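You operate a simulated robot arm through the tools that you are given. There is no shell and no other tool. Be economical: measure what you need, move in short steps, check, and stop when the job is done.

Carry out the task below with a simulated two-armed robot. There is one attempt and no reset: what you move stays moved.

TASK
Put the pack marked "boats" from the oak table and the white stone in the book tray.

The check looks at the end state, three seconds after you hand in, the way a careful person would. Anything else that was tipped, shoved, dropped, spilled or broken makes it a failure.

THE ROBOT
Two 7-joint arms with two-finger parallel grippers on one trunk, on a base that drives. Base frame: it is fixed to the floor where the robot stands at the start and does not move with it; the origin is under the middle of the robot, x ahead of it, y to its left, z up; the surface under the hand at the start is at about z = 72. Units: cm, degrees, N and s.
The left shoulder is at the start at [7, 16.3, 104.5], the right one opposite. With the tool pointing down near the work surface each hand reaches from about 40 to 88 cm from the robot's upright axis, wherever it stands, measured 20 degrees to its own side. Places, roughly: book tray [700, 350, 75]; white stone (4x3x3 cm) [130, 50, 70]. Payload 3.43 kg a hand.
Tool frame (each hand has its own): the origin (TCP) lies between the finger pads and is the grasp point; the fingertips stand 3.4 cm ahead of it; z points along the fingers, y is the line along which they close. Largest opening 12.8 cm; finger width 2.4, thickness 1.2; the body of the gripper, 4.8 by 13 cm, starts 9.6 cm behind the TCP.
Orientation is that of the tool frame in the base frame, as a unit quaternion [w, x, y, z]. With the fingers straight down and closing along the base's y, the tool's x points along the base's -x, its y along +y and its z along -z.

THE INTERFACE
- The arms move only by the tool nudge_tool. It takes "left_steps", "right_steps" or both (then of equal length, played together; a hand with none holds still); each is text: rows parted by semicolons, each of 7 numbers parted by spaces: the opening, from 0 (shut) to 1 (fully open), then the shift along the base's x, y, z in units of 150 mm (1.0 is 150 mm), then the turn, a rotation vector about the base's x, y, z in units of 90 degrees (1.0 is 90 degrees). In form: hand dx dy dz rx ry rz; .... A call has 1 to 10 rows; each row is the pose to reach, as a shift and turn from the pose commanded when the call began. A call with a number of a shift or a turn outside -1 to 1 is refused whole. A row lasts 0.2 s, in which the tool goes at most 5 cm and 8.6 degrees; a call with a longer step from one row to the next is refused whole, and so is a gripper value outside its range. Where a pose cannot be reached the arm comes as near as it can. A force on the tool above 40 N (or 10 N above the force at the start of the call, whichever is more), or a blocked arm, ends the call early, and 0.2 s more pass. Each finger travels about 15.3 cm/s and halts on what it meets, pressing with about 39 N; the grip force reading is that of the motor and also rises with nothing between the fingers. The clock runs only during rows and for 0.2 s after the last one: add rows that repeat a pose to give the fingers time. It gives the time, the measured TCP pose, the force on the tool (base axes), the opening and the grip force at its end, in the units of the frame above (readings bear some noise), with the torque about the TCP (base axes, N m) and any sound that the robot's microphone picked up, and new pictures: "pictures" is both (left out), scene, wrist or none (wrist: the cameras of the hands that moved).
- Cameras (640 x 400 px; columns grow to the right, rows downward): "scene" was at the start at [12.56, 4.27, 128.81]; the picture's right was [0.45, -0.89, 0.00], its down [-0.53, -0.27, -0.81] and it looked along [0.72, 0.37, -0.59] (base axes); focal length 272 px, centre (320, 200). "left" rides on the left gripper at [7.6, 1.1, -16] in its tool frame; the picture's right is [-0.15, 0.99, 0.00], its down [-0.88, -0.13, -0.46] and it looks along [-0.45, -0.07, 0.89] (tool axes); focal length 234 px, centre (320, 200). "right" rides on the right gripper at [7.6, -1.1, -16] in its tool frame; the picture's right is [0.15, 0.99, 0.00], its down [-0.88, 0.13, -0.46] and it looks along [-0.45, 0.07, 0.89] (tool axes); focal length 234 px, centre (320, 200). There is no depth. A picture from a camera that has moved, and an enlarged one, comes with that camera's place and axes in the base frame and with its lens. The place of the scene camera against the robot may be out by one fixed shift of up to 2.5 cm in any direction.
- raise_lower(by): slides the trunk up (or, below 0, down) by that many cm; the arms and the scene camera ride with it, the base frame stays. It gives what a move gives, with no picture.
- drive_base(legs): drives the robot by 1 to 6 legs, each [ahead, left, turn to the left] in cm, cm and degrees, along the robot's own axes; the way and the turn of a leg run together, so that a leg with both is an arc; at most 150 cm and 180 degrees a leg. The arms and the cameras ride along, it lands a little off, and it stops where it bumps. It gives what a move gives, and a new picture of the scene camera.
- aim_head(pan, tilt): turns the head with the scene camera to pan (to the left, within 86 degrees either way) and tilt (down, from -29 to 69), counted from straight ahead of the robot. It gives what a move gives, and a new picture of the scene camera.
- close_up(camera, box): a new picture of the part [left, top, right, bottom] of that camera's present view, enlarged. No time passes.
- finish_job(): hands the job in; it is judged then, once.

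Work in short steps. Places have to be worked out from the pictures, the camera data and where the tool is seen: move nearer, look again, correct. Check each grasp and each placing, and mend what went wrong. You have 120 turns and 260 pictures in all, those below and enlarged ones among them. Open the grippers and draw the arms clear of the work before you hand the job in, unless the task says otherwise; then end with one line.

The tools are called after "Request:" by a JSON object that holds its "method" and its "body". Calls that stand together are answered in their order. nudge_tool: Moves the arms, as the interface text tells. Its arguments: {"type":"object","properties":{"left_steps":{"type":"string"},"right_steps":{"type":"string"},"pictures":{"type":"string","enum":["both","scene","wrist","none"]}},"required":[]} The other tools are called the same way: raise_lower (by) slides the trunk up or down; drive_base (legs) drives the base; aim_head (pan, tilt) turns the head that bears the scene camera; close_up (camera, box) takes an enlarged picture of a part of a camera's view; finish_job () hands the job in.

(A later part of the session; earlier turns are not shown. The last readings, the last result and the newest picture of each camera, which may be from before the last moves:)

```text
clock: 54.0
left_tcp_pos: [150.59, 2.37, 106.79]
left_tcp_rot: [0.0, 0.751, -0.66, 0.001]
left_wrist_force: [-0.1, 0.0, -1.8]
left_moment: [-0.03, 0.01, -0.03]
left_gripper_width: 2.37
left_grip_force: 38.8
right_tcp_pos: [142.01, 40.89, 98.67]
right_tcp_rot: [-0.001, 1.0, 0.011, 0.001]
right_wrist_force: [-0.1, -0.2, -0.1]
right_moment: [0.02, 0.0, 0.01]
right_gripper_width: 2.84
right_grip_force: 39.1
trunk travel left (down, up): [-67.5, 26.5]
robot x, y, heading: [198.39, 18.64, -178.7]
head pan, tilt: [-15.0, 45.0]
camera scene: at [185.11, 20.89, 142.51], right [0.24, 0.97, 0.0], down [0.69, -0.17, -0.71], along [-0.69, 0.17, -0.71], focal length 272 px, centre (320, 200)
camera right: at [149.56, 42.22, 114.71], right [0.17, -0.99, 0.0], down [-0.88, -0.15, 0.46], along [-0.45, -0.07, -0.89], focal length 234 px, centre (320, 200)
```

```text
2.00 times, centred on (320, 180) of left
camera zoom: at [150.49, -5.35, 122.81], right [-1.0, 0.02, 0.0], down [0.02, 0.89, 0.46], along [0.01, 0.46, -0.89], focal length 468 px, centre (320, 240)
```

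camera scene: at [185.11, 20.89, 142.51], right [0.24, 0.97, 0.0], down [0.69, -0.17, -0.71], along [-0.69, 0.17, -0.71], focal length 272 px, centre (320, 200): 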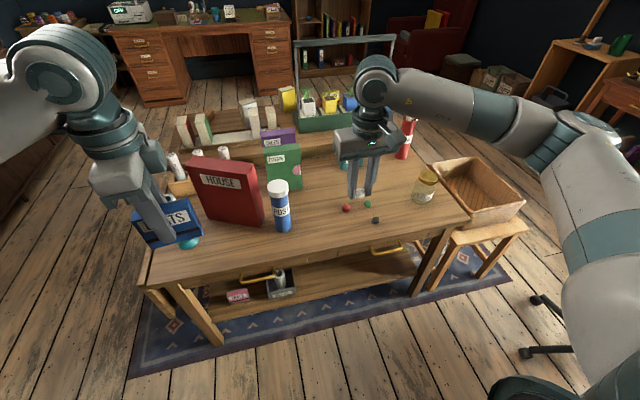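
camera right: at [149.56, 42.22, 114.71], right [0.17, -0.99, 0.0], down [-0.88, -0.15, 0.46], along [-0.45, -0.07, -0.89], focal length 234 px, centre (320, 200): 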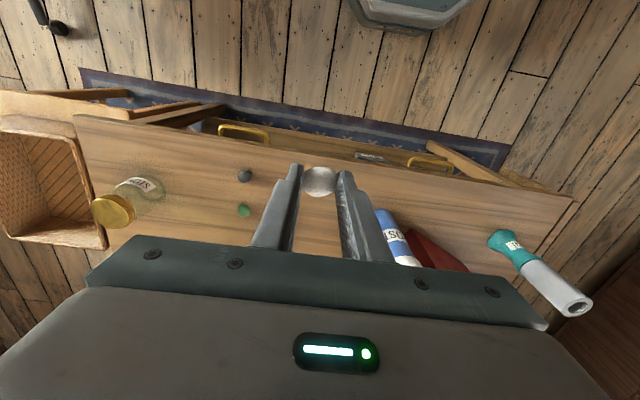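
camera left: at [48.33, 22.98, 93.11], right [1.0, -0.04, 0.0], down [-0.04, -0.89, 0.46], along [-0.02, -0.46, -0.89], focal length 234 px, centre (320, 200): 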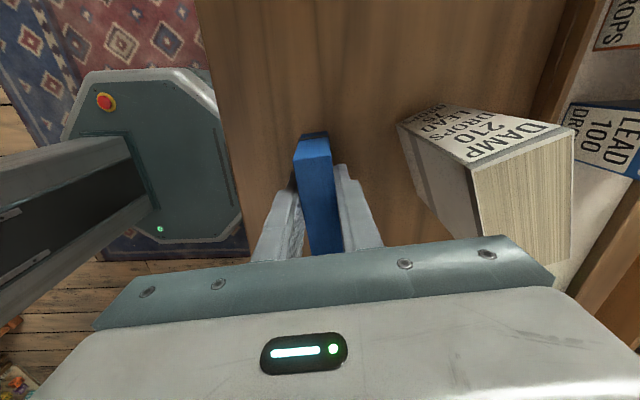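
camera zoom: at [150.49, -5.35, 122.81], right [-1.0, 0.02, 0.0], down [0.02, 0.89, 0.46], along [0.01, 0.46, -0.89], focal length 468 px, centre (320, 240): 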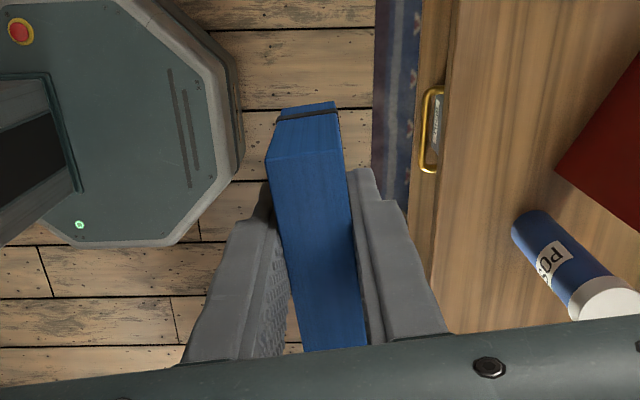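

Both items are in hand. I back off 30 cm and turn to face the doorway, then look ahead.

Request:
{"method": "drive_base", "body": {"legs": [[-30, 0, 0], [0, 0, -142]]}}

Request:
{"method": "aim_head", "body": {"pan": 0, "tilt": 20}}

```text
clock: 61.8
left_tcp_pos: [253.84, 62.93, 106.76]
left_tcp_rot: [0.0, 0.358, 0.934, 0.0]
left_wrist_force: [0.0, -0.2, -0.7]
left_moment: [0.01, -0.02, -0.03]
left_gripper_width: 2.34
left_grip_force: 38.9
right_tcp_pos: [285.62, 39.63, 98.66]
right_tcp_rot: [-0.001, -0.36, 0.933, 0.0]
right_wrist_force: [0.1, 0.4, -0.4]
right_moment: [-0.07, 0.04, 0.04]
right_gripper_width: 2.84
right_grip_force: 39.2
trunk travel left (down, up): [-67.5, 26.5]
robot x, y, heading: [228.64, 19.65, 42.4]
head pan, tilt: [-15.0, 45.0]
camera scene: at [239.37, 26.86, 142.49], right [0.46, -0.89, 0.0], down [-0.63, -0.32, -0.71], along [0.63, 0.32, -0.71], focal length 272 px, centre (320, 200)
```

scene: 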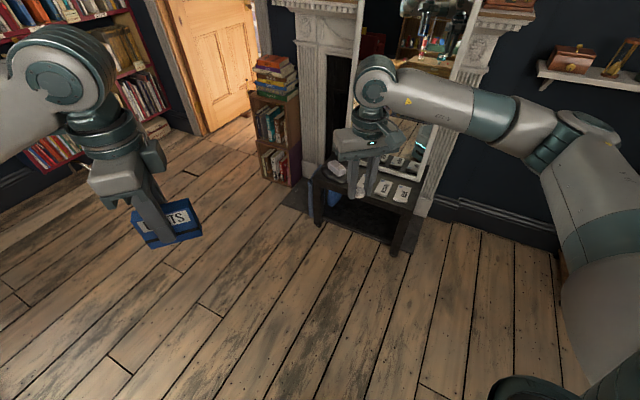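

```text
clock: 62.7
left_tcp_pos: [254.02, 63.04, 106.85]
left_tcp_rot: [0.0, 0.358, 0.934, 0.0]
left_wrist_force: [-0.3, -0.2, -0.1]
left_moment: [0.01, 0.01, 0.0]
left_gripper_width: 2.3
left_grip_force: 38.9
right_tcp_pos: [285.81, 39.65, 98.56]
right_tcp_rot: [0.0, -0.36, 0.933, 0.001]
right_wrist_force: [0.9, 0.2, 0.0]
right_moment: [0.03, 0.01, 0.01]
right_gripper_width: 2.82
right_grip_force: 39.0
trunk travel left (down, up): [-67.5, 26.5]
robot x, y, heading: [228.75, 19.28, 42.1]
head pan, tilt: [0.0, 20.0]
camera scene: at [239.04, 29.4, 146.35], right [0.67, -0.74, 0.0], down [-0.25, -0.23, -0.94], along [0.7, 0.63, -0.34], focal length 272 px, centre (320, 200)
```

scene: 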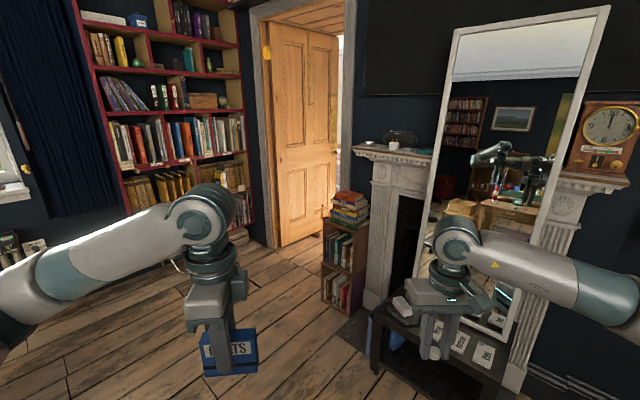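

The doorway opens at x≈400, roughly y 150–243, with the leaf swung into the next room. I turn to heading 0 and slide to a staging spot about 100 cm in front of it at y≈186.

Request:
{"method": "drive_base", "body": {"legs": [[0, 0, -42], [35, 80, 0], [30, 87, 0]]}}

Request:
{"method": "aim_head", "body": {"pan": 0, "tilt": 25}}

```text
clock: 73.6
left_tcp_pos: [338.87, 202.97, 106.76]
left_tcp_rot: [0.0, 0.663, 0.748, 0.0]
left_wrist_force: [-0.1, 0.7, -2.1]
left_moment: [-0.02, -0.01, -0.01]
left_gripper_width: 2.35
left_grip_force: 38.8
right_tcp_pos: [347.24, 164.34, 98.58]
right_tcp_rot: [0.0, -0.007, 1.0, 0.0]
right_wrist_force: [0.1, 0.3, -0.2]
right_moment: [0.02, 0.01, 0.0]
right_gripper_width: 2.82
right_grip_force: 39.2
trunk travel left (down, up): [-67.5, 26.5]
robot x, y, heading: [291.16, 186.84, 1.0]
head pan, tilt: [0.0, 20.0]
camera scene: at [305.16, 187.32, 146.36], right [0.01, -1.0, 0.0], down [-0.34, 0.0, -0.94], along [0.94, 0.01, -0.34], focal length 272 px, centre (320, 200)
```

scene: 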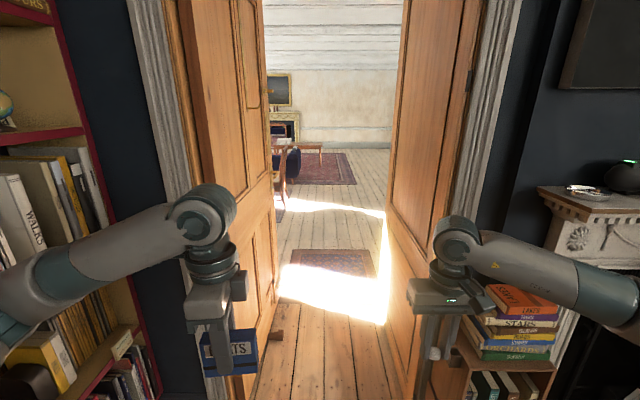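

```text
clock: 74.3
left_tcp_pos: [338.81, 203.03, 106.87]
left_tcp_rot: [0.001, 0.663, 0.749, 0.0]
left_wrist_force: [0.4, 0.0, -1.0]
left_moment: [-0.02, 0.02, 0.02]
left_gripper_width: 2.36
left_grip_force: 39.6
right_tcp_pos: [347.21, 164.32, 98.61]
right_tcp_rot: [-0.001, -0.007, 1.0, 0.001]
right_wrist_force: [0.0, -0.1, -0.6]
right_moment: [0.0, -0.04, -0.02]
right_gripper_width: 2.85
right_grip_force: 38.0
trunk travel left (down, up): [-67.5, 26.5]
robot x, y, heading: [290.99, 186.96, 1.0]
head pan, tilt: [0.0, 25.0]
camera scene: at [305.07, 187.34, 145.56], right [0.01, -1.0, 0.0], down [-0.42, -0.01, -0.91], along [0.91, 0.01, -0.42], focal length 272 px, centre (320, 200)
```

scene: 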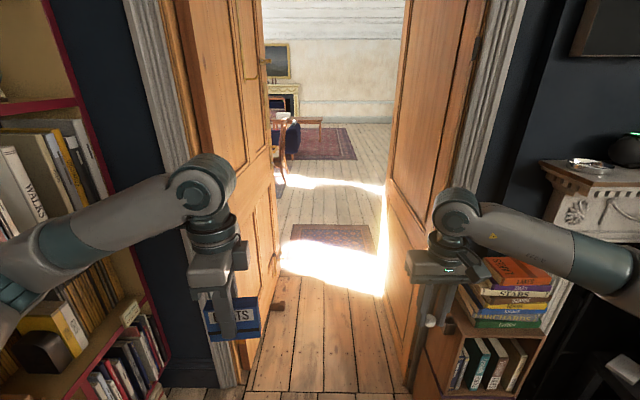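

Both leaves of a double door stand open into the far room; the gap looks about 74 cm. I zoom in to measure its feet accurately.

Request:
{"method": "close_up", "body": {"camera": "scene", "box": [210, 240, 450, 390]}}

Request:
{"method": "aim_head", "body": {"pan": 60, "tilt": 40}}

Request:
{"method": "aim_head", "body": {"pan": -60, "tilt": 40}}

```text
2.67 times, centred on (330, 315) of scene
camera zoom: at [305.07, 187.34, 145.56], right [0.01, -1.0, 0.0], down [-0.42, -0.01, -0.91], along [0.91, 0.01, -0.42], focal length 724 px, centre (293, -107)
```

zoom: 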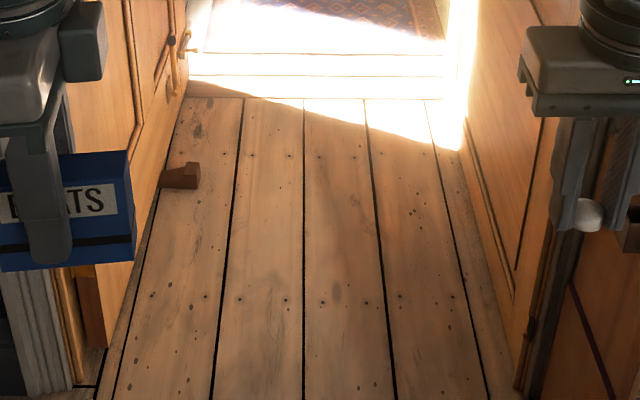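

```text
clock: 75.6
left_tcp_pos: [338.93, 202.92, 106.89]
left_tcp_rot: [0.001, 0.664, 0.748, 0.0]
left_wrist_force: [0.3, 0.5, -1.3]
left_moment: [-0.01, -0.05, 0.0]
left_gripper_width: 2.32
left_grip_force: 38.8
right_tcp_pos: [347.18, 164.4, 98.65]
right_tcp_rot: [0.0, -0.007, 1.0, 0.0]
right_wrist_force: [0.3, -0.6, -0.7]
right_moment: [0.05, 0.01, 0.0]
right_gripper_width: 2.8
right_grip_force: 38.5
trunk travel left (down, up): [-67.5, 26.5]
robot x, y, heading: [291.17, 186.81, 1.0]
head pan, tilt: [60.0, 40.0]
camera scene: at [300.0, 194.6, 143.22], right [0.87, -0.49, 0.0], down [-0.31, -0.56, -0.77], along [0.37, 0.67, -0.64], focal length 272 px, centre (320, 200)
```

scene: 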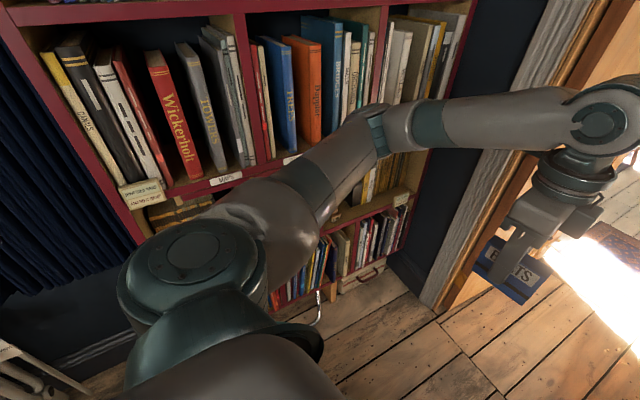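

```text
clock: 77.6
left_tcp_pos: [338.71, 202.84, 106.81]
left_tcp_rot: [0.0, 0.663, 0.749, 0.0]
left_wrist_force: [-0.3, -0.1, -1.7]
left_moment: [0.02, -0.01, -0.01]
left_gripper_width: 2.34
left_grip_force: 39.5
right_tcp_pos: [347.38, 164.33, 98.54]
right_tcp_rot: [0.0, -0.007, 1.0, 0.0]
right_wrist_force: [-0.1, -0.6, -1.1]
right_moment: [0.0, -0.01, 0.01]
right_gripper_width: 2.81
right_grip_force: 39.4
trunk travel left (down, up): [-67.5, 26.5]
robot x, y, heading: [290.96, 187.15, 0.5]
head pan, tilt: [-60.0, 40.0]
camera scene: at [300.21, 179.89, 143.22], right [-0.86, -0.51, 0.0], down [-0.33, 0.55, -0.77], along [0.39, -0.66, -0.64], focal length 272 px, centre (320, 200)
```

scene: 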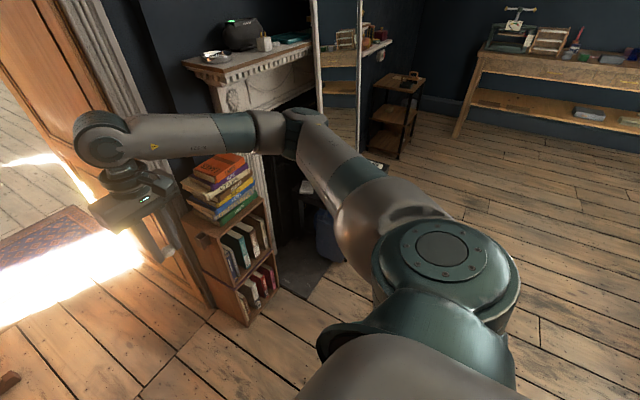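

Opening between leaves measures y ≈ 144 to 222, with a door wedge on the floor reaching to y≈212; centre line ≈ 178. The elbows stick out too far now, so I stretch both arms forward to narrow the robot.

Request:
{"method": "nudge_tool", "body": {"left_steps": "0 0.2 0 0 0 0 0;0 0.4 0 0 0 0 0;0 0.6 0 0 0 0 0;0 0.8 0 0 0 0 0;0 1 0 0 0 0 0;0 1 0 0 0 0 0", "right_steps": "0 0.2 0.1 0 0 0 0;0 0.4 0.2 0 0 0 0;0 0.6 0.3 0 0 0 0;0 0.8 0.4 0 0 0 0;0 1 0.5 0 0 0 0;0 1 0.5 0 0 0 0", "pictures": "none"}}

Request:
{"method": "nudge_tool", "body": {"left_steps": "0 0.2 0 0 0 0 0;0 0.4 0 0 0 0 0;0 0.6 0 0 0 0 0;0 0.8 0 0 0 0 0;0 1 0 0 0 0 0;0 1 0 0 0 0 0", "right_steps": "0 0.2 0 0.08 0 0 0;0 0.4 0 0.16 0 0 0;0 0.6 0 0.24 0 0 0;0 0.7 0 0.32 0 0 0;0 0.7 0 0.4 0 0 0;0 0.7 0 0.4 0 0 0", "pictures": "both"}}

```text
clock: 79.0
left_tcp_pos: [353.74, 203.16, 106.83]
left_tcp_rot: [0.0, 0.664, 0.748, 0.0]
left_wrist_force: [-0.4, -0.1, -1.0]
left_moment: [-0.03, 0.0, 0.03]
left_gripper_width: 2.34
left_grip_force: 39.2
right_tcp_pos: [362.17, 171.76, 98.64]
right_tcp_rot: [0.0, -0.006, 1.0, 0.0]
right_wrist_force: [0.2, -0.3, -0.5]
right_moment: [-0.02, -0.01, 0.03]
right_gripper_width: 2.81
right_grip_force: 39.3
trunk travel left (down, up): [-67.5, 26.5]
robot x, y, heading: [291.25, 186.58, 0.8]
head pan, tilt: [-60.0, 40.0]
```

```text
clock: 80.4
left_tcp_pos: [368.9, 203.16, 106.66]
left_tcp_rot: [0.0, 0.663, 0.749, 0.0]
left_wrist_force: [-0.3, -0.2, 0.0]
left_moment: [-0.01, -0.01, 0.01]
left_gripper_width: 2.36
left_grip_force: 38.9
right_tcp_pos: [372.67, 171.85, 104.51]
right_tcp_rot: [-0.001, -0.006, 1.0, -0.001]
right_wrist_force: [-0.2, 0.3, 0.4]
right_moment: [0.0, -0.05, 0.04]
right_gripper_width: 2.81
right_grip_force: 38.5
trunk travel left (down, up): [-67.5, 26.5]
robot x, y, heading: [290.99, 186.72, 0.8]
head pan, tilt: [-60.0, 40.0]
camera scene: at [300.22, 179.97, 143.23], right [-0.86, -0.51, 0.0], down [-0.33, 0.55, -0.77], along [0.39, -0.66, -0.64], focal length 272 px, centre (320, 200)
camera right: at [365.12, 170.75, 120.56], right [-0.16, 0.99, 0.0], down [0.88, 0.14, 0.45], along [0.45, 0.07, -0.89], focal length 234 px, centre (320, 200)
camera left: at [369.16, 210.81, 122.68], right [1.0, -0.03, 0.0], down [-0.02, -0.89, 0.46], along [-0.01, -0.46, -0.89], focal length 234 px, centre (320, 200)
```

scene: 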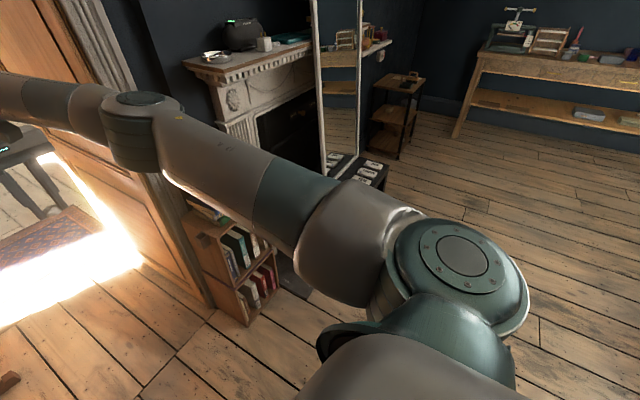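
right: 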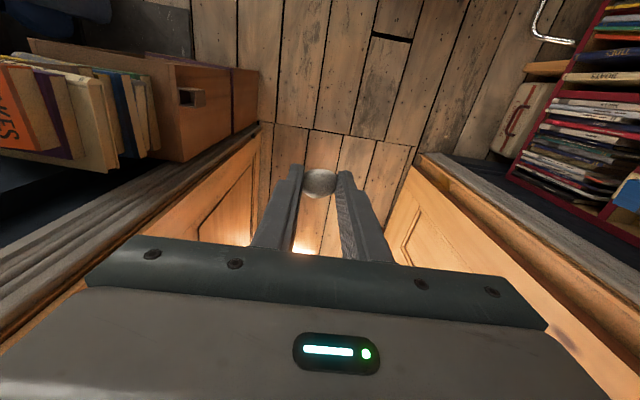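
left: 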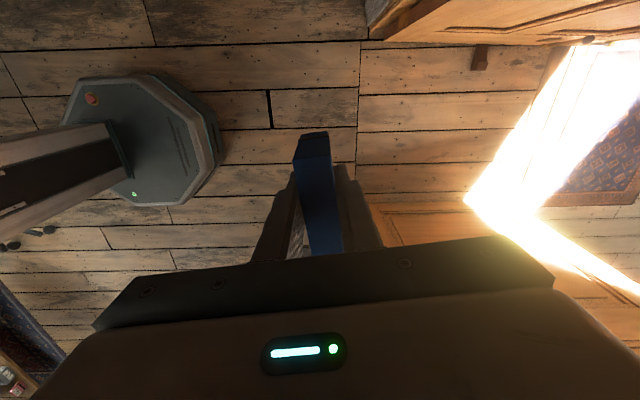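

The wrist cameras confirm: right leaf/bookcase y≈145, left leaf y≈223, wedge tip y≈212; base half-width ≈26. I stretch a bit further and check both elbows.

Request:
{"method": "nudge_tool", "body": {"left_steps": "0 0.2 -0.03 0 0 0 0;0 0.4 -0.07 0 0 0 0;0 0.5 -0.1 0 0 0 0;0 0.5 -0.1 0 0 0 0", "right_steps": "0 0.2 0.1 0 0 0 0;0 0.4 0.2 0 0 0 0;0 0.45 0.3 0 0 0 0;0 0.45 0.3 0 0 0 0", "pictures": "scene"}}

Request:
{"method": "aim_head", "body": {"pan": 60, "tilt": 40}}

```text
clock: 81.4
left_tcp_pos: [373.28, 202.31, 106.65]
left_tcp_rot: [-0.001, 0.664, 0.747, 0.001]
left_wrist_force: [0.3, -0.3, -2.1]
left_moment: [0.09, 0.02, 0.02]
left_gripper_width: 2.35
left_grip_force: 38.6
left hand out of reach, approached as far as the arm can: row 2, 3, 4
right_tcp_pos: [373.82, 174.45, 103.96]
right_tcp_rot: [0.0, -0.006, 1.0, 0.0]
right_wrist_force: [0.1, -1.2, 0.0]
right_moment: [0.04, -0.01, -0.01]
right_gripper_width: 2.79
right_grip_force: 39.2
right hand out of reach, approached as far as the arm can: row 1, 2, 3, 4
trunk travel left (down, up): [-67.5, 26.5]
robot x, y, heading: [290.67, 186.89, 0.7]
head pan, tilt: [-60.0, 40.0]
camera scene: at [300.2, 179.67, 143.21], right [-0.86, -0.51, 0.0], down [-0.33, 0.55, -0.77], along [0.39, -0.66, -0.64], focal length 272 px, centre (320, 200)
```

scene: 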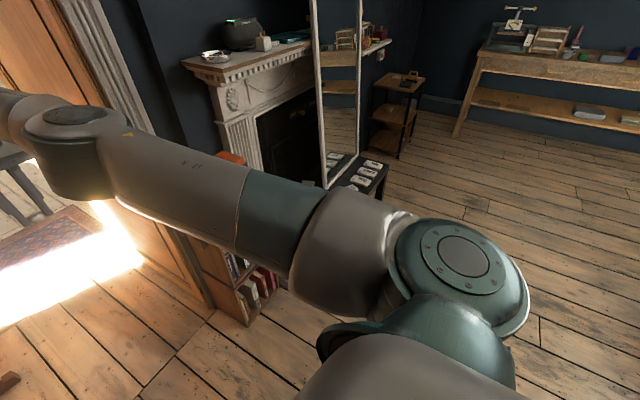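

```text
clock: 83.4
left_tcp_pos: [373.31, 202.44, 106.51]
left_tcp_rot: [0.0, 0.663, 0.748, 0.0]
left_wrist_force: [0.5, -0.2, -1.7]
left_moment: [0.02, 0.02, -0.01]
left_gripper_width: 2.37
left_grip_force: 38.7
right_tcp_pos: [373.81, 174.49, 104.04]
right_tcp_rot: [-0.001, -0.008, 1.0, 0.0]
right_wrist_force: [-0.8, -0.6, 0.2]
right_moment: [0.02, 0.01, 0.0]
right_gripper_width: 2.8
right_grip_force: 39.2
trunk travel left (down, up): [-67.5, 26.5]
robot x, y, heading: [290.96, 186.78, 0.9]
head pan, tilt: [60.0, 40.0]
camera scene: at [300.02, 194.61, 143.22], right [0.87, -0.49, 0.0], down [-0.31, -0.56, -0.77], along [0.37, 0.67, -0.64], focal length 272 px, centre (320, 200)
```

scene: 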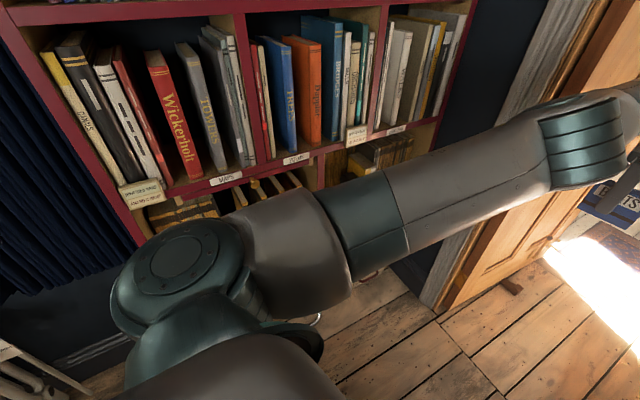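

Both arms are now straight forward and within shoulder width. I shift right 7 cm to y≈180, straighten, and advance 50.

Request:
{"method": "drive_base", "body": {"legs": [[0, -7, -0.9], [50, 0, 0]]}}

Request:
{"method": "aim_head", "body": {"pan": 0, "tilt": 30}}

```text
clock: 86.9
left_tcp_pos: [422.69, 194.83, 106.6]
left_tcp_rot: [0.0, 0.667, 0.745, -0.001]
left_wrist_force: [-0.1, 0.1, -1.4]
left_moment: [0.01, 0.01, -0.02]
left_gripper_width: 2.36
left_grip_force: 38.5
right_tcp_pos: [422.99, 166.94, 104.04]
right_tcp_rot: [0.0, -0.001, 1.0, 0.0]
right_wrist_force: [-0.4, 1.1, -0.3]
right_moment: [-0.02, -0.01, -0.02]
right_gripper_width: 2.81
right_grip_force: 39.1
trunk travel left (down, up): [-67.5, 26.5]
robot x, y, heading: [340.34, 179.86, 0.5]
head pan, tilt: [60.0, 40.0]
camera scene: at [349.34, 187.72, 143.23], right [0.87, -0.5, 0.0], down [-0.32, -0.56, -0.77], along [0.38, 0.67, -0.64], focal length 272 px, centre (320, 200)
```

scene: 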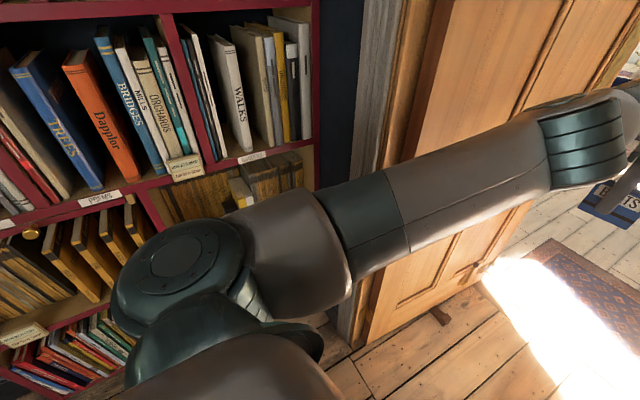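

```text
clock: 88.2
left_tcp_pos: [422.86, 194.81, 106.54]
left_tcp_rot: [0.0, 0.668, 0.745, -0.001]
left_wrist_force: [-0.2, 0.0, -0.7]
left_moment: [0.01, -0.03, 0.01]
left_gripper_width: 2.31
left_grip_force: 39.1
right_tcp_pos: [423.08, 166.96, 104.07]
right_tcp_rot: [0.0, -0.002, 1.0, 0.0]
right_wrist_force: [-0.1, 1.1, 0.2]
right_moment: [-0.01, 0.01, -0.01]
right_gripper_width: 2.81
right_grip_force: 38.8
trunk travel left (down, up): [-67.5, 26.5]
robot x, y, heading: [340.14, 180.39, 0.2]
head pan, tilt: [0.0, 30.0]
camera scene: at [354.21, 180.39, 144.75], right [0.01, -1.0, 0.0], down [-0.5, 0.0, -0.87], along [0.87, 0.0, -0.5], focal length 272 px, centre (320, 200)
```

scene: 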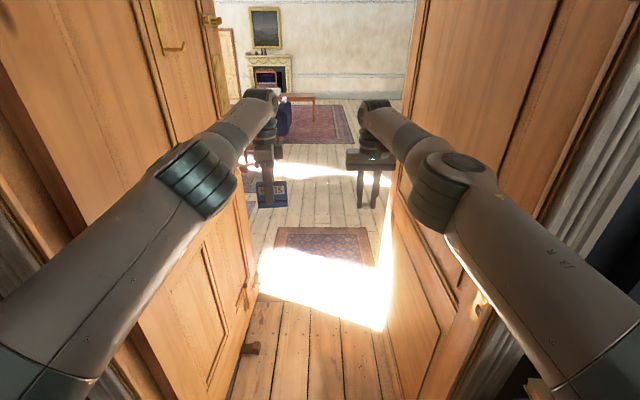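

Centred well, with about 6 cm or more on each side. I advance 70 and recheck.

Request:
{"method": "drive_base", "body": {"legs": [[70, 0.5, 0]]}}

```text
clock: 92.0
left_tcp_pos: [492.31, 195.3, 106.67]
left_tcp_rot: [0.0, 0.668, 0.744, 0.0]
left_wrist_force: [-0.3, 0.3, -1.2]
left_moment: [0.01, 0.01, 0.01]
left_gripper_width: 2.32
left_grip_force: 39.4
right_tcp_pos: [492.57, 167.39, 103.99]
right_tcp_rot: [-0.001, -0.001, 1.0, 0.0]
right_wrist_force: [0.6, 0.2, -0.3]
right_moment: [-0.01, -0.03, 0.0]
right_gripper_width: 2.82
right_grip_force: 39.0
trunk travel left (down, up): [-67.5, 26.5]
robot x, y, heading: [410.04, 180.59, 0.2]
head pan, tilt: [0.0, 30.0]
camera scene: at [423.73, 181.06, 144.76], right [0.0, -1.0, 0.0], down [-0.5, 0.0, -0.87], along [0.87, 0.0, -0.5], focal length 272 px, centre (320, 200)
```

scene: 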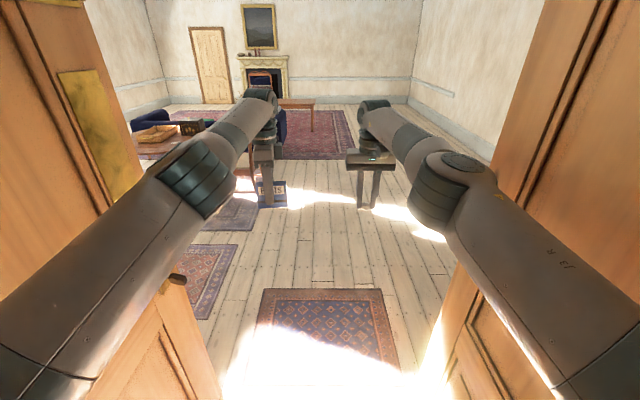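

The next room shows a table with a wooden tray to the left, around (670–700, 330–350). I go on 105 cm to clear the door leaves.

Request:
{"method": "drive_base", "body": {"legs": [[60, 0, 0], [45, 0, 0]]}}

Request:
{"method": "aim_head", "body": {"pan": 40, "tilt": 25}}

```text
clock: 97.7
left_tcp_pos: [597.53, 195.36, 106.53]
left_tcp_rot: [0.0, 0.67, 0.742, 0.0]
left_wrist_force: [1.0, 0.0, -1.6]
left_moment: [0.0, -0.01, 0.0]
left_gripper_width: 2.33
left_grip_force: 39.2
right_tcp_pos: [597.47, 167.49, 104.11]
right_tcp_rot: [0.0, 0.001, 1.0, 0.0]
right_wrist_force: [0.4, -0.2, 0.2]
right_moment: [0.0, 0.02, 0.0]
right_gripper_width: 2.8
right_grip_force: 38.9
trunk travel left (down, up): [-67.5, 26.5]
robot x, y, heading: [514.8, 180.91, -0.1]
head pan, tilt: [0.0, 30.0]
camera scene: at [528.8, 181.36, 144.76], right [0.0, -1.0, 0.0], down [-0.5, 0.0, -0.87], along [0.87, 0.0, -0.5], focal length 272 px, centre (320, 200)
```

scene: 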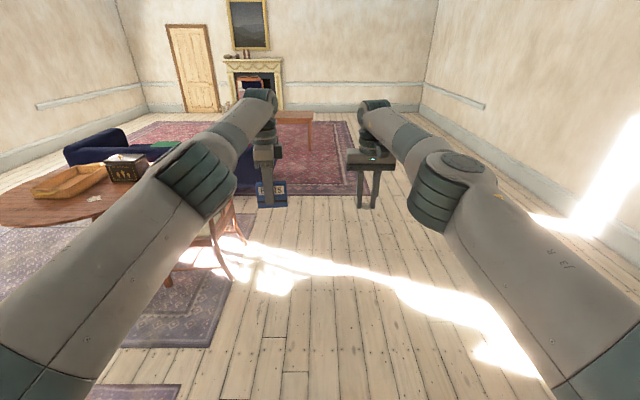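

```text
clock: 98.8
left_tcp_pos: [597.5, 195.4, 106.58]
left_tcp_rot: [0.0, 0.67, 0.742, 0.0]
left_wrist_force: [0.9, -0.1, -1.7]
left_moment: [0.02, 0.01, 0.0]
left_gripper_width: 2.37
left_grip_force: 38.2
right_tcp_pos: [597.67, 167.45, 104.13]
right_tcp_rot: [-0.001, 0.001, 1.0, 0.0]
right_wrist_force: [0.2, -1.0, 0.4]
right_moment: [0.02, 0.0, 0.01]
right_gripper_width: 2.85
right_grip_force: 39.0
trunk travel left (down, up): [-67.5, 26.5]
robot x, y, heading: [515.35, 181.04, -0.2]
head pan, tilt: [40.0, 25.0]
camera scene: at [526.86, 187.28, 145.55], right [0.64, -0.77, 0.0], down [-0.33, -0.27, -0.91], along [0.7, 0.58, -0.42], focal length 272 px, centre (320, 200)
```

scene: 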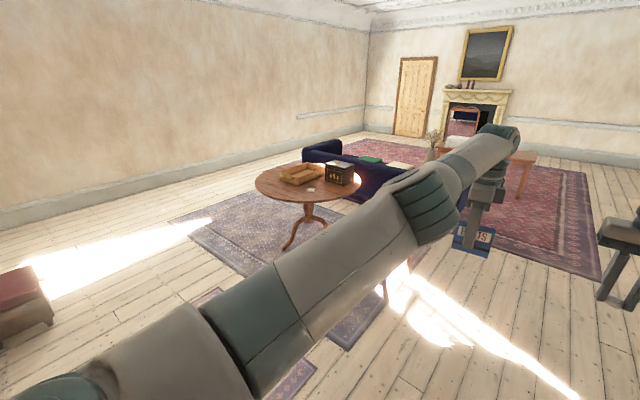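

The tray sits on a round table near (675–700, 330–350), with a box beside it and a chair on its −y side. I zoom in on it.

Request:
{"method": "close_up", "body": {"camera": "scene", "box": [230, 130, 410, 250]}}

```text
3.33 times, centred on (320, 190) of scene
camera zoom: at [526.86, 187.28, 145.55], right [0.64, -0.77, 0.0], down [-0.33, -0.27, -0.91], along [0.7, 0.58, -0.42], focal length 905 px, centre (320, 233)
```

zoom: 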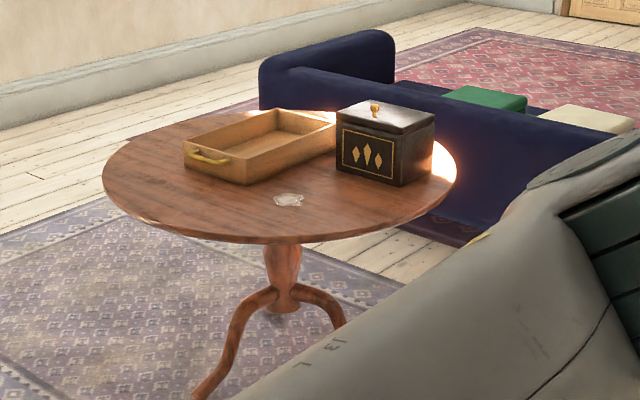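

The tray spans about x 657–689, y 317–335 with its long side along x; the box lies at (690, 298). I drive ahead 20 then left 143 to line up with it.

Request:
{"method": "drive_base", "body": {"legs": [[20, 0, 0], [0, 72, 0], [0, 71, 0]]}}

Request:
{"method": "aim_head", "body": {"pan": 0, "tilt": 30}}

```text
clock: 103.0
left_tcp_pos: [617.27, 251.95, 106.77]
left_tcp_rot: [0.002, 0.653, 0.757, -0.002]
left_wrist_force: [-0.3, 1.5, -2.0]
left_moment: [-0.04, 0.02, 0.01]
left_gripper_width: 2.36
left_grip_force: 39.0
right_tcp_pos: [618.7, 224.05, 104.3]
right_tcp_rot: [0.001, -0.021, 1.0, -0.001]
right_wrist_force: [0.0, 1.3, -0.7]
right_moment: [-0.1, -0.03, 0.0]
right_gripper_width: 2.81
right_grip_force: 38.2
trunk travel left (down, up): [-67.5, 26.5]
robot x, y, heading: [535.62, 233.8, 2.6]
head pan, tilt: [40.0, 25.0]
stopped in leg 2: the robot was blocked; the commanded pose is now the measured one
camera scene: at [547.1, 240.74, 145.55], right [0.68, -0.74, 0.0], down [-0.31, -0.29, -0.91], along [0.67, 0.61, -0.42], focal length 272 px, centre (320, 200)
```

scene: 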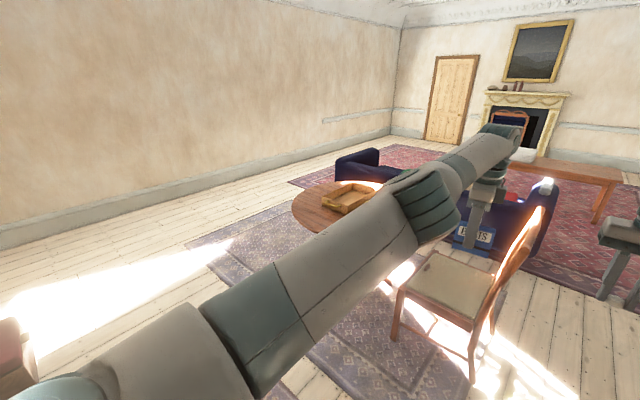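

```text
clock: 104.0
left_tcp_pos: [617.36, 251.5, 106.77]
left_tcp_rot: [0.001, 0.653, 0.757, 0.0]
left_wrist_force: [1.1, 0.5, -1.0]
left_moment: [0.02, 0.01, -0.01]
left_gripper_width: 2.35
left_grip_force: 38.6
right_tcp_pos: [618.8, 223.57, 104.18]
right_tcp_rot: [0.0, -0.021, 1.0, 0.0]
right_wrist_force: [-0.3, -0.1, -0.4]
right_moment: [-0.01, -0.06, -0.02]
right_gripper_width: 2.81
right_grip_force: 39.2
trunk travel left (down, up): [-67.5, 26.5]
robot x, y, heading: [535.78, 233.72, 2.4]
head pan, tilt: [0.0, 30.0]
camera scene: at [549.47, 234.52, 144.76], right [0.04, -1.0, 0.0], down [-0.5, -0.02, -0.87], along [0.87, 0.04, -0.5], focal length 272 px, centre (320, 200)
```

scene: 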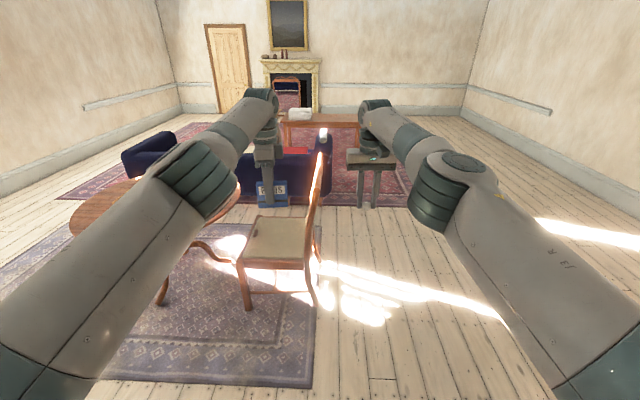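

Something blocked the strafe, apparently at the rear-left. I look left and down before moving.

Request:
{"method": "aim_head", "body": {"pan": 86, "tilt": 55}}

Request:
{"method": "aim_head", "body": {"pan": 86, "tilt": 20}}

```text
clock: 105.6
left_tcp_pos: [617.41, 251.49, 106.66]
left_tcp_rot: [0.001, 0.654, 0.757, 0.0]
left_wrist_force: [0.5, -0.4, -2.4]
left_moment: [0.04, 0.01, 0.0]
left_gripper_width: 2.36
left_grip_force: 38.8
right_tcp_pos: [618.77, 223.64, 104.08]
right_tcp_rot: [0.0, -0.021, 1.0, 0.001]
right_wrist_force: [-0.9, -0.5, 0.2]
right_moment: [-0.01, -0.03, -0.02]
right_gripper_width: 2.84
right_grip_force: 39.2
trunk travel left (down, up): [-67.5, 26.5]
robot x, y, heading: [535.65, 233.53, 2.6]
head pan, tilt: [85.9, 55.0]
camera scene: at [540.66, 241.31, 141.16], right [1.0, -0.03, 0.0], down [-0.02, -0.82, -0.57], along [0.02, 0.57, -0.82], focal length 272 px, centre (320, 200)
```

scene: 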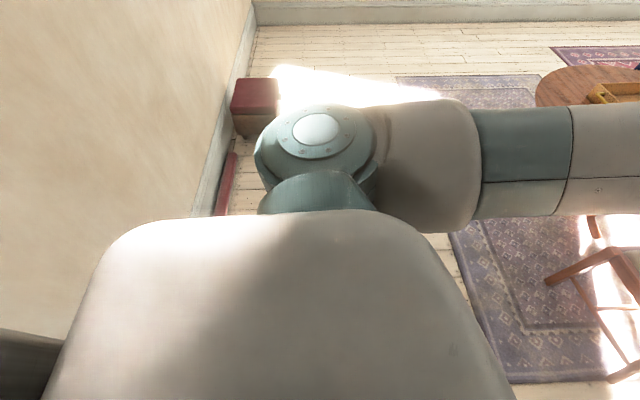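

```text
clock: 106.6
left_tcp_pos: [617.57, 251.48, 106.85]
left_tcp_rot: [0.001, 0.654, 0.757, 0.001]
left_wrist_force: [0.1, -0.3, -1.8]
left_moment: [-0.03, -0.01, 0.0]
left_gripper_width: 2.36
left_grip_force: 38.9
right_tcp_pos: [619.01, 223.57, 104.13]
right_tcp_rot: [0.0, -0.021, 1.0, 0.0]
right_wrist_force: [-0.2, 0.4, -0.4]
right_moment: [0.03, 0.0, -0.01]
right_gripper_width: 2.81
right_grip_force: 39.4
trunk travel left (down, up): [-67.5, 26.5]
robot x, y, heading: [535.64, 233.45, 2.6]
head pan, tilt: [85.9, 20.0]
camera scene: at [540.72, 243.41, 146.36], right [1.0, -0.03, 0.0], down [-0.01, -0.34, -0.94], along [0.03, 0.94, -0.34], focal length 272 px, centre (320, 200)
```

scene: 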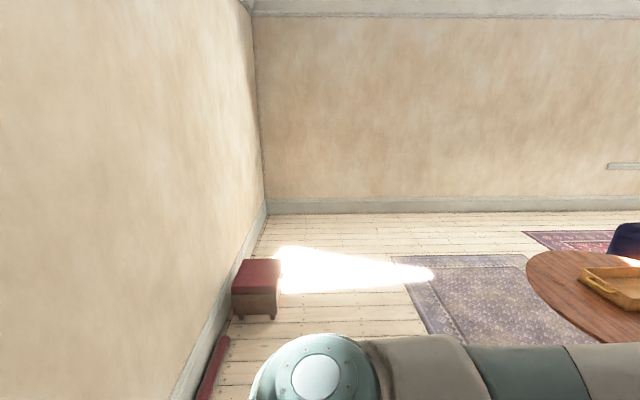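

I can't see the obstacle beneath my shoulder. I back off right 15 cm, then turn left 50° so the head can see that area.

Request:
{"method": "drive_base", "body": {"legs": [[0, -15, 0], [0, 0, 45]]}}

Request:
{"method": "aim_head", "body": {"pan": 20, "tilt": 50}}

Request:
{"method": "aim_head", "body": {"pan": 75, "tilt": 35}}

```text
clock: 110.1
left_tcp_pos: [581.01, 289.51, 106.69]
left_tcp_rot: [0.0, 0.31, 0.951, 0.001]
left_wrist_force: [1.5, 0.0, -0.9]
left_moment: [-0.03, 0.02, -0.01]
left_gripper_width: 2.37
left_grip_force: 39.2
right_tcp_pos: [601.81, 270.89, 104.05]
right_tcp_rot: [-0.001, -0.405, 0.914, 0.0]
right_wrist_force: [-1.0, -0.2, -0.8]
right_moment: [0.0, 0.02, 0.03]
right_gripper_width: 2.82
right_grip_force: 39.3
trunk travel left (down, up): [-67.5, 26.5]
robot x, y, heading: [536.29, 218.49, 47.9]
head pan, tilt: [85.9, 20.0]
camera scene: at [532.98, 229.36, 146.36], right [0.72, 0.69, 0.0], down [0.24, -0.25, -0.94], along [-0.65, 0.68, -0.34], focal length 272 px, centre (320, 200)
```

scene: 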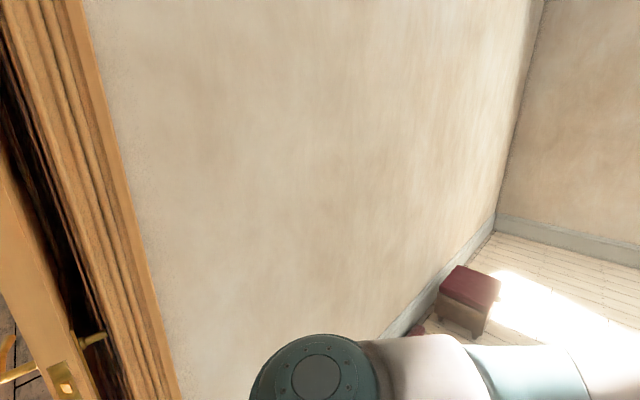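

```text
clock: 111.5
left_tcp_pos: [580.9, 289.47, 106.67]
left_tcp_rot: [0.001, 0.31, 0.951, 0.001]
left_wrist_force: [0.0, 0.2, -0.8]
left_moment: [0.01, 0.0, 0.03]
left_gripper_width: 2.34
left_grip_force: 39.4
right_tcp_pos: [601.89, 270.83, 104.12]
right_tcp_rot: [0.0, -0.405, 0.914, 0.0]
right_wrist_force: [-0.3, 0.1, -0.5]
right_moment: [0.0, 0.01, 0.04]
right_gripper_width: 2.8
right_grip_force: 39.8
trunk travel left (down, up): [-67.5, 26.5]
robot x, y, heading: [536.4, 218.75, 48.0]
head pan, tilt: [20.0, 50.0]
camera scene: at [542.33, 229.77, 141.8], right [0.93, -0.38, 0.0], down [-0.29, -0.71, -0.64], along [0.24, 0.6, -0.77], focal length 272 px, centre (320, 200)
```

scene: 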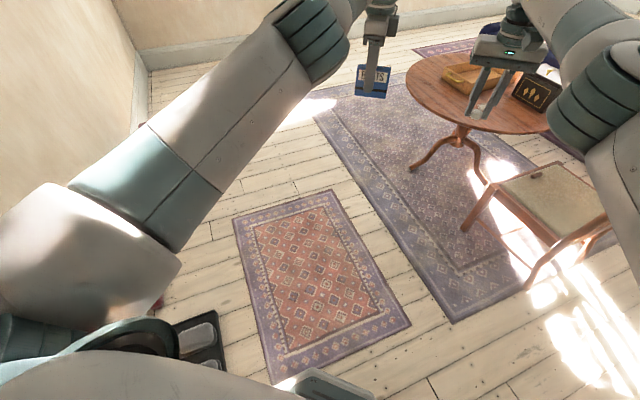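

```text
clock: 112.7
left_tcp_pos: [580.91, 289.25, 106.67]
left_tcp_rot: [0.0, 0.31, 0.951, 0.0]
left_wrist_force: [-0.1, 0.2, -1.2]
left_moment: [-0.02, -0.01, 0.0]
left_gripper_width: 2.36
left_grip_force: 38.7
right_tcp_pos: [601.79, 270.83, 104.11]
right_tcp_rot: [0.0, -0.405, 0.914, 0.001]
right_wrist_force: [-0.6, 0.6, -0.2]
right_moment: [0.02, 0.02, 0.0]
right_gripper_width: 2.82
right_grip_force: 39.2
trunk travel left (down, up): [-67.5, 26.5]
robot x, y, heading: [536.36, 218.81, 47.6]
head pan, tilt: [75.0, 35.0]
camera scene: at [534.66, 230.03, 143.98], right [0.84, 0.54, 0.0], down [0.31, -0.48, -0.82], along [-0.44, 0.69, -0.57], focal length 272 px, centre (320, 200)
```

scene: 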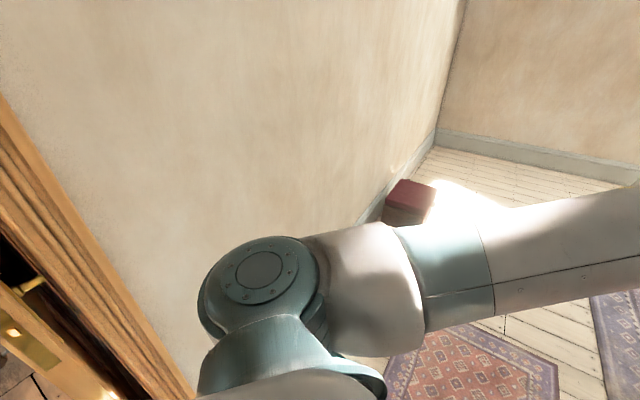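

A dark low object stands near (500, 280); my base touched it there. I'll keep away from it: drive diagonally ahead toward (600, 318), well clear of it and of the chair (x>664).

Request:
{"method": "drive_base", "body": {"legs": [[50, 5, 0], [64, 13, 0]]}}

Request:
{"method": "aim_head", "body": {"pan": 86, "tilt": 45}}

```text
clock: 118.9
left_tcp_pos: [648.28, 385.07, 106.72]
left_tcp_rot: [0.0, 0.322, 0.947, 0.001]
left_wrist_force: [0.6, 1.0, -2.0]
left_moment: [-0.01, 0.02, -0.01]
left_gripper_width: 2.36
left_grip_force: 38.8
right_tcp_pos: [668.5, 366.05, 104.18]
right_tcp_rot: [0.0, -0.393, 0.92, 0.0]
right_wrist_force: [0.7, -0.2, -0.5]
right_moment: [0.0, -0.02, 0.02]
right_gripper_width: 2.81
right_grip_force: 39.0
trunk travel left (down, up): [-67.5, 26.5]
robot x, y, heading: [601.83, 315.15, 46.4]
head pan, tilt: [75.0, 35.0]
camera scene: at [600.26, 326.98, 143.98], right [0.85, 0.52, 0.0], down [0.3, -0.49, -0.82], along [-0.43, 0.7, -0.57], focal length 272 px, centre (320, 200)
```

scene: 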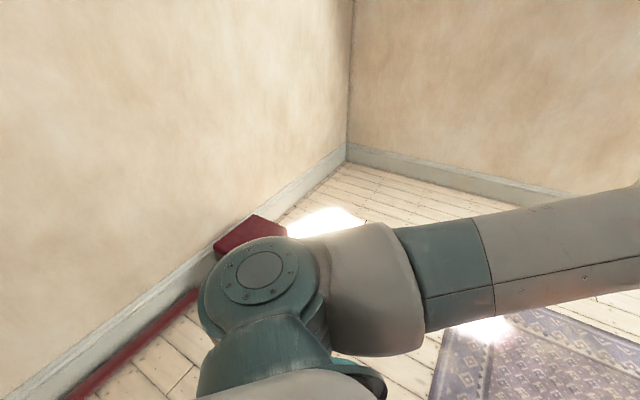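

```text
clock: 119.7
left_tcp_pos: [648.17, 385.09, 106.73]
left_tcp_rot: [0.001, 0.323, 0.947, 0.0]
left_wrist_force: [-0.3, 0.5, -1.4]
left_moment: [-0.01, -0.02, 0.0]
left_gripper_width: 2.37
left_grip_force: 39.3
right_tcp_pos: [668.5, 366.05, 104.14]
right_tcp_rot: [0.0, -0.393, 0.92, 0.001]
right_wrist_force: [-0.9, 0.7, -0.4]
right_moment: [-0.04, -0.02, -0.02]
right_gripper_width: 2.83
right_grip_force: 39.0
trunk travel left (down, up): [-67.5, 26.5]
robot x, y, heading: [602.08, 315.37, 46.3]
head pan, tilt: [85.9, 45.0]
camera scene: at [599.41, 325.52, 142.5], right [0.74, 0.67, 0.0], down [0.47, -0.52, -0.71], along [-0.48, 0.52, -0.71], focal length 272 px, centre (320, 200)
```

scene: 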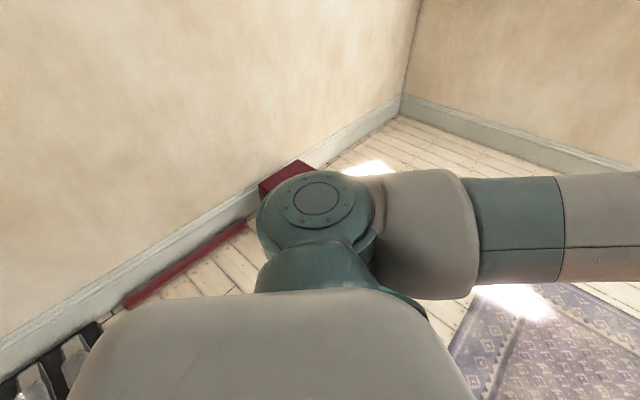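

The dark object looks like a boot rack at the wall; I zoom in on it to see whether it is intact.

Request:
{"method": "close_up", "body": {"camera": "scene", "box": [0, 280, 160, 400]}}

Request:
{"method": "drive_base", "body": {"legs": [[0, 0, 35]]}}

```text
3.33 times, centred on (80, 340) of scene
camera zoom: at [599.41, 325.52, 142.5], right [0.74, 0.67, 0.0], down [0.47, -0.52, -0.71], along [-0.48, 0.52, -0.71], focal length 905 px, centre (1120, -267)
```

zoom: 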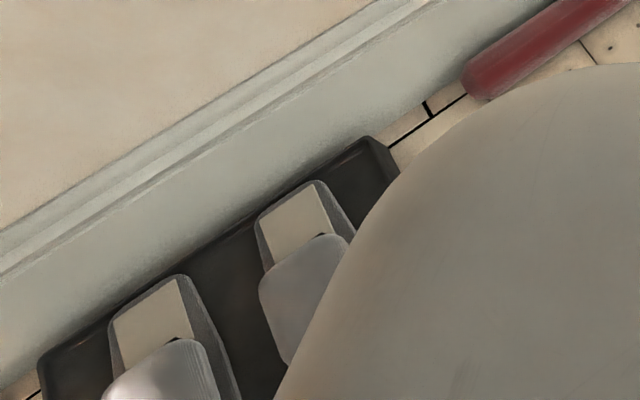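

```text
clock: 121.7
left_tcp_pos: [600.72, 399.27, 106.69]
left_tcp_rot: [0.0, 0.027, 1.0, 0.001]
left_wrist_force: [-0.9, 0.4, -2.3]
left_moment: [0.01, 0.0, 0.03]
left_gripper_width: 2.33
left_grip_force: 38.9
right_tcp_pos: [628.11, 395.04, 104.04]
right_tcp_rot: [0.0, -0.648, 0.762, 0.0]
right_wrist_force: [0.1, 0.4, -0.2]
right_moment: [0.0, 0.02, 0.02]
right_gripper_width: 2.84
right_grip_force: 39.0
trunk travel left (down, up): [-67.5, 26.5]
robot x, y, heading: [601.41, 315.51, 80.9]
head pan, tilt: [85.9, 45.0]
camera scene: at [594.24, 322.67, 142.5], right [0.23, 0.97, 0.0], down [0.69, -0.16, -0.71], along [-0.69, 0.16, -0.71], focal length 272 px, centre (320, 200)
```

scene: 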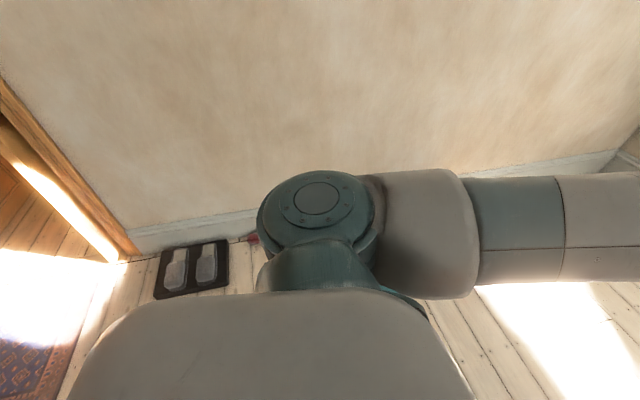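

It's a shoe tray against the wall with its shoes neatly in place, so nothing was upset. I turn back to face the table and look at the tray.

Request:
{"method": "drive_base", "body": {"legs": [[0, 0, -80]]}}

Request:
{"method": "aim_head", "body": {"pan": 0, "tilt": 45}}

```text
clock: 125.6
left_tcp_pos: [684.25, 329.42, 106.79]
left_tcp_rot: [0.001, 0.672, 0.741, 0.001]
left_wrist_force: [-0.1, -0.1, -1.1]
left_moment: [0.0, 0.0, -0.03]
left_gripper_width: 2.36
left_grip_force: 39.0
right_tcp_pos: [684.25, 301.58, 104.28]
right_tcp_rot: [0.0, 0.002, 1.0, 0.0]
right_wrist_force: [0.2, -0.1, 0.0]
right_moment: [0.02, -0.02, 0.03]
right_gripper_width: 2.81
right_grip_force: 39.2
trunk travel left (down, up): [-67.5, 26.5]
robot x, y, heading: [601.86, 315.49, -0.1]
head pan, tilt: [85.9, 45.0]
camera scene: at [607.04, 323.88, 142.5], right [1.0, -0.07, 0.0], down [-0.05, -0.71, -0.71], along [0.05, 0.71, -0.71], focal length 272 px, centre (320, 200)
```

scene: 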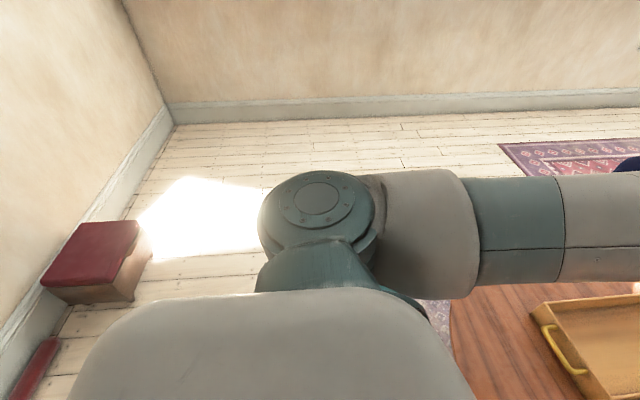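

```text
clock: 127.2
left_tcp_pos: [684.23, 329.54, 106.68]
left_tcp_rot: [-0.001, 0.671, 0.741, 0.0]
left_wrist_force: [0.3, 0.0, -2.7]
left_moment: [0.02, -0.02, 0.03]
left_gripper_width: 2.36
left_grip_force: 39.6
right_tcp_pos: [684.14, 301.62, 104.12]
right_tcp_rot: [0.0, 0.003, 1.0, -0.001]
right_wrist_force: [1.0, -0.6, -0.5]
right_moment: [0.04, 0.04, -0.01]
right_gripper_width: 2.84
right_grip_force: 39.1
trunk travel left (down, up): [-67.5, 26.5]
robot x, y, heading: [601.6, 315.44, -0.5]
head pan, tilt: [0.0, 45.0]
camera scene: at [614.57, 315.76, 142.49], right [0.0, -1.0, 0.0], down [-0.71, 0.0, -0.71], along [0.71, 0.0, -0.71], focal length 272 px, centre (320, 200)
```

scene: 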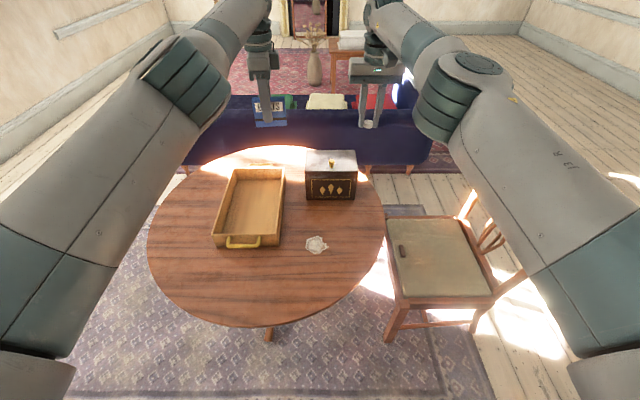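

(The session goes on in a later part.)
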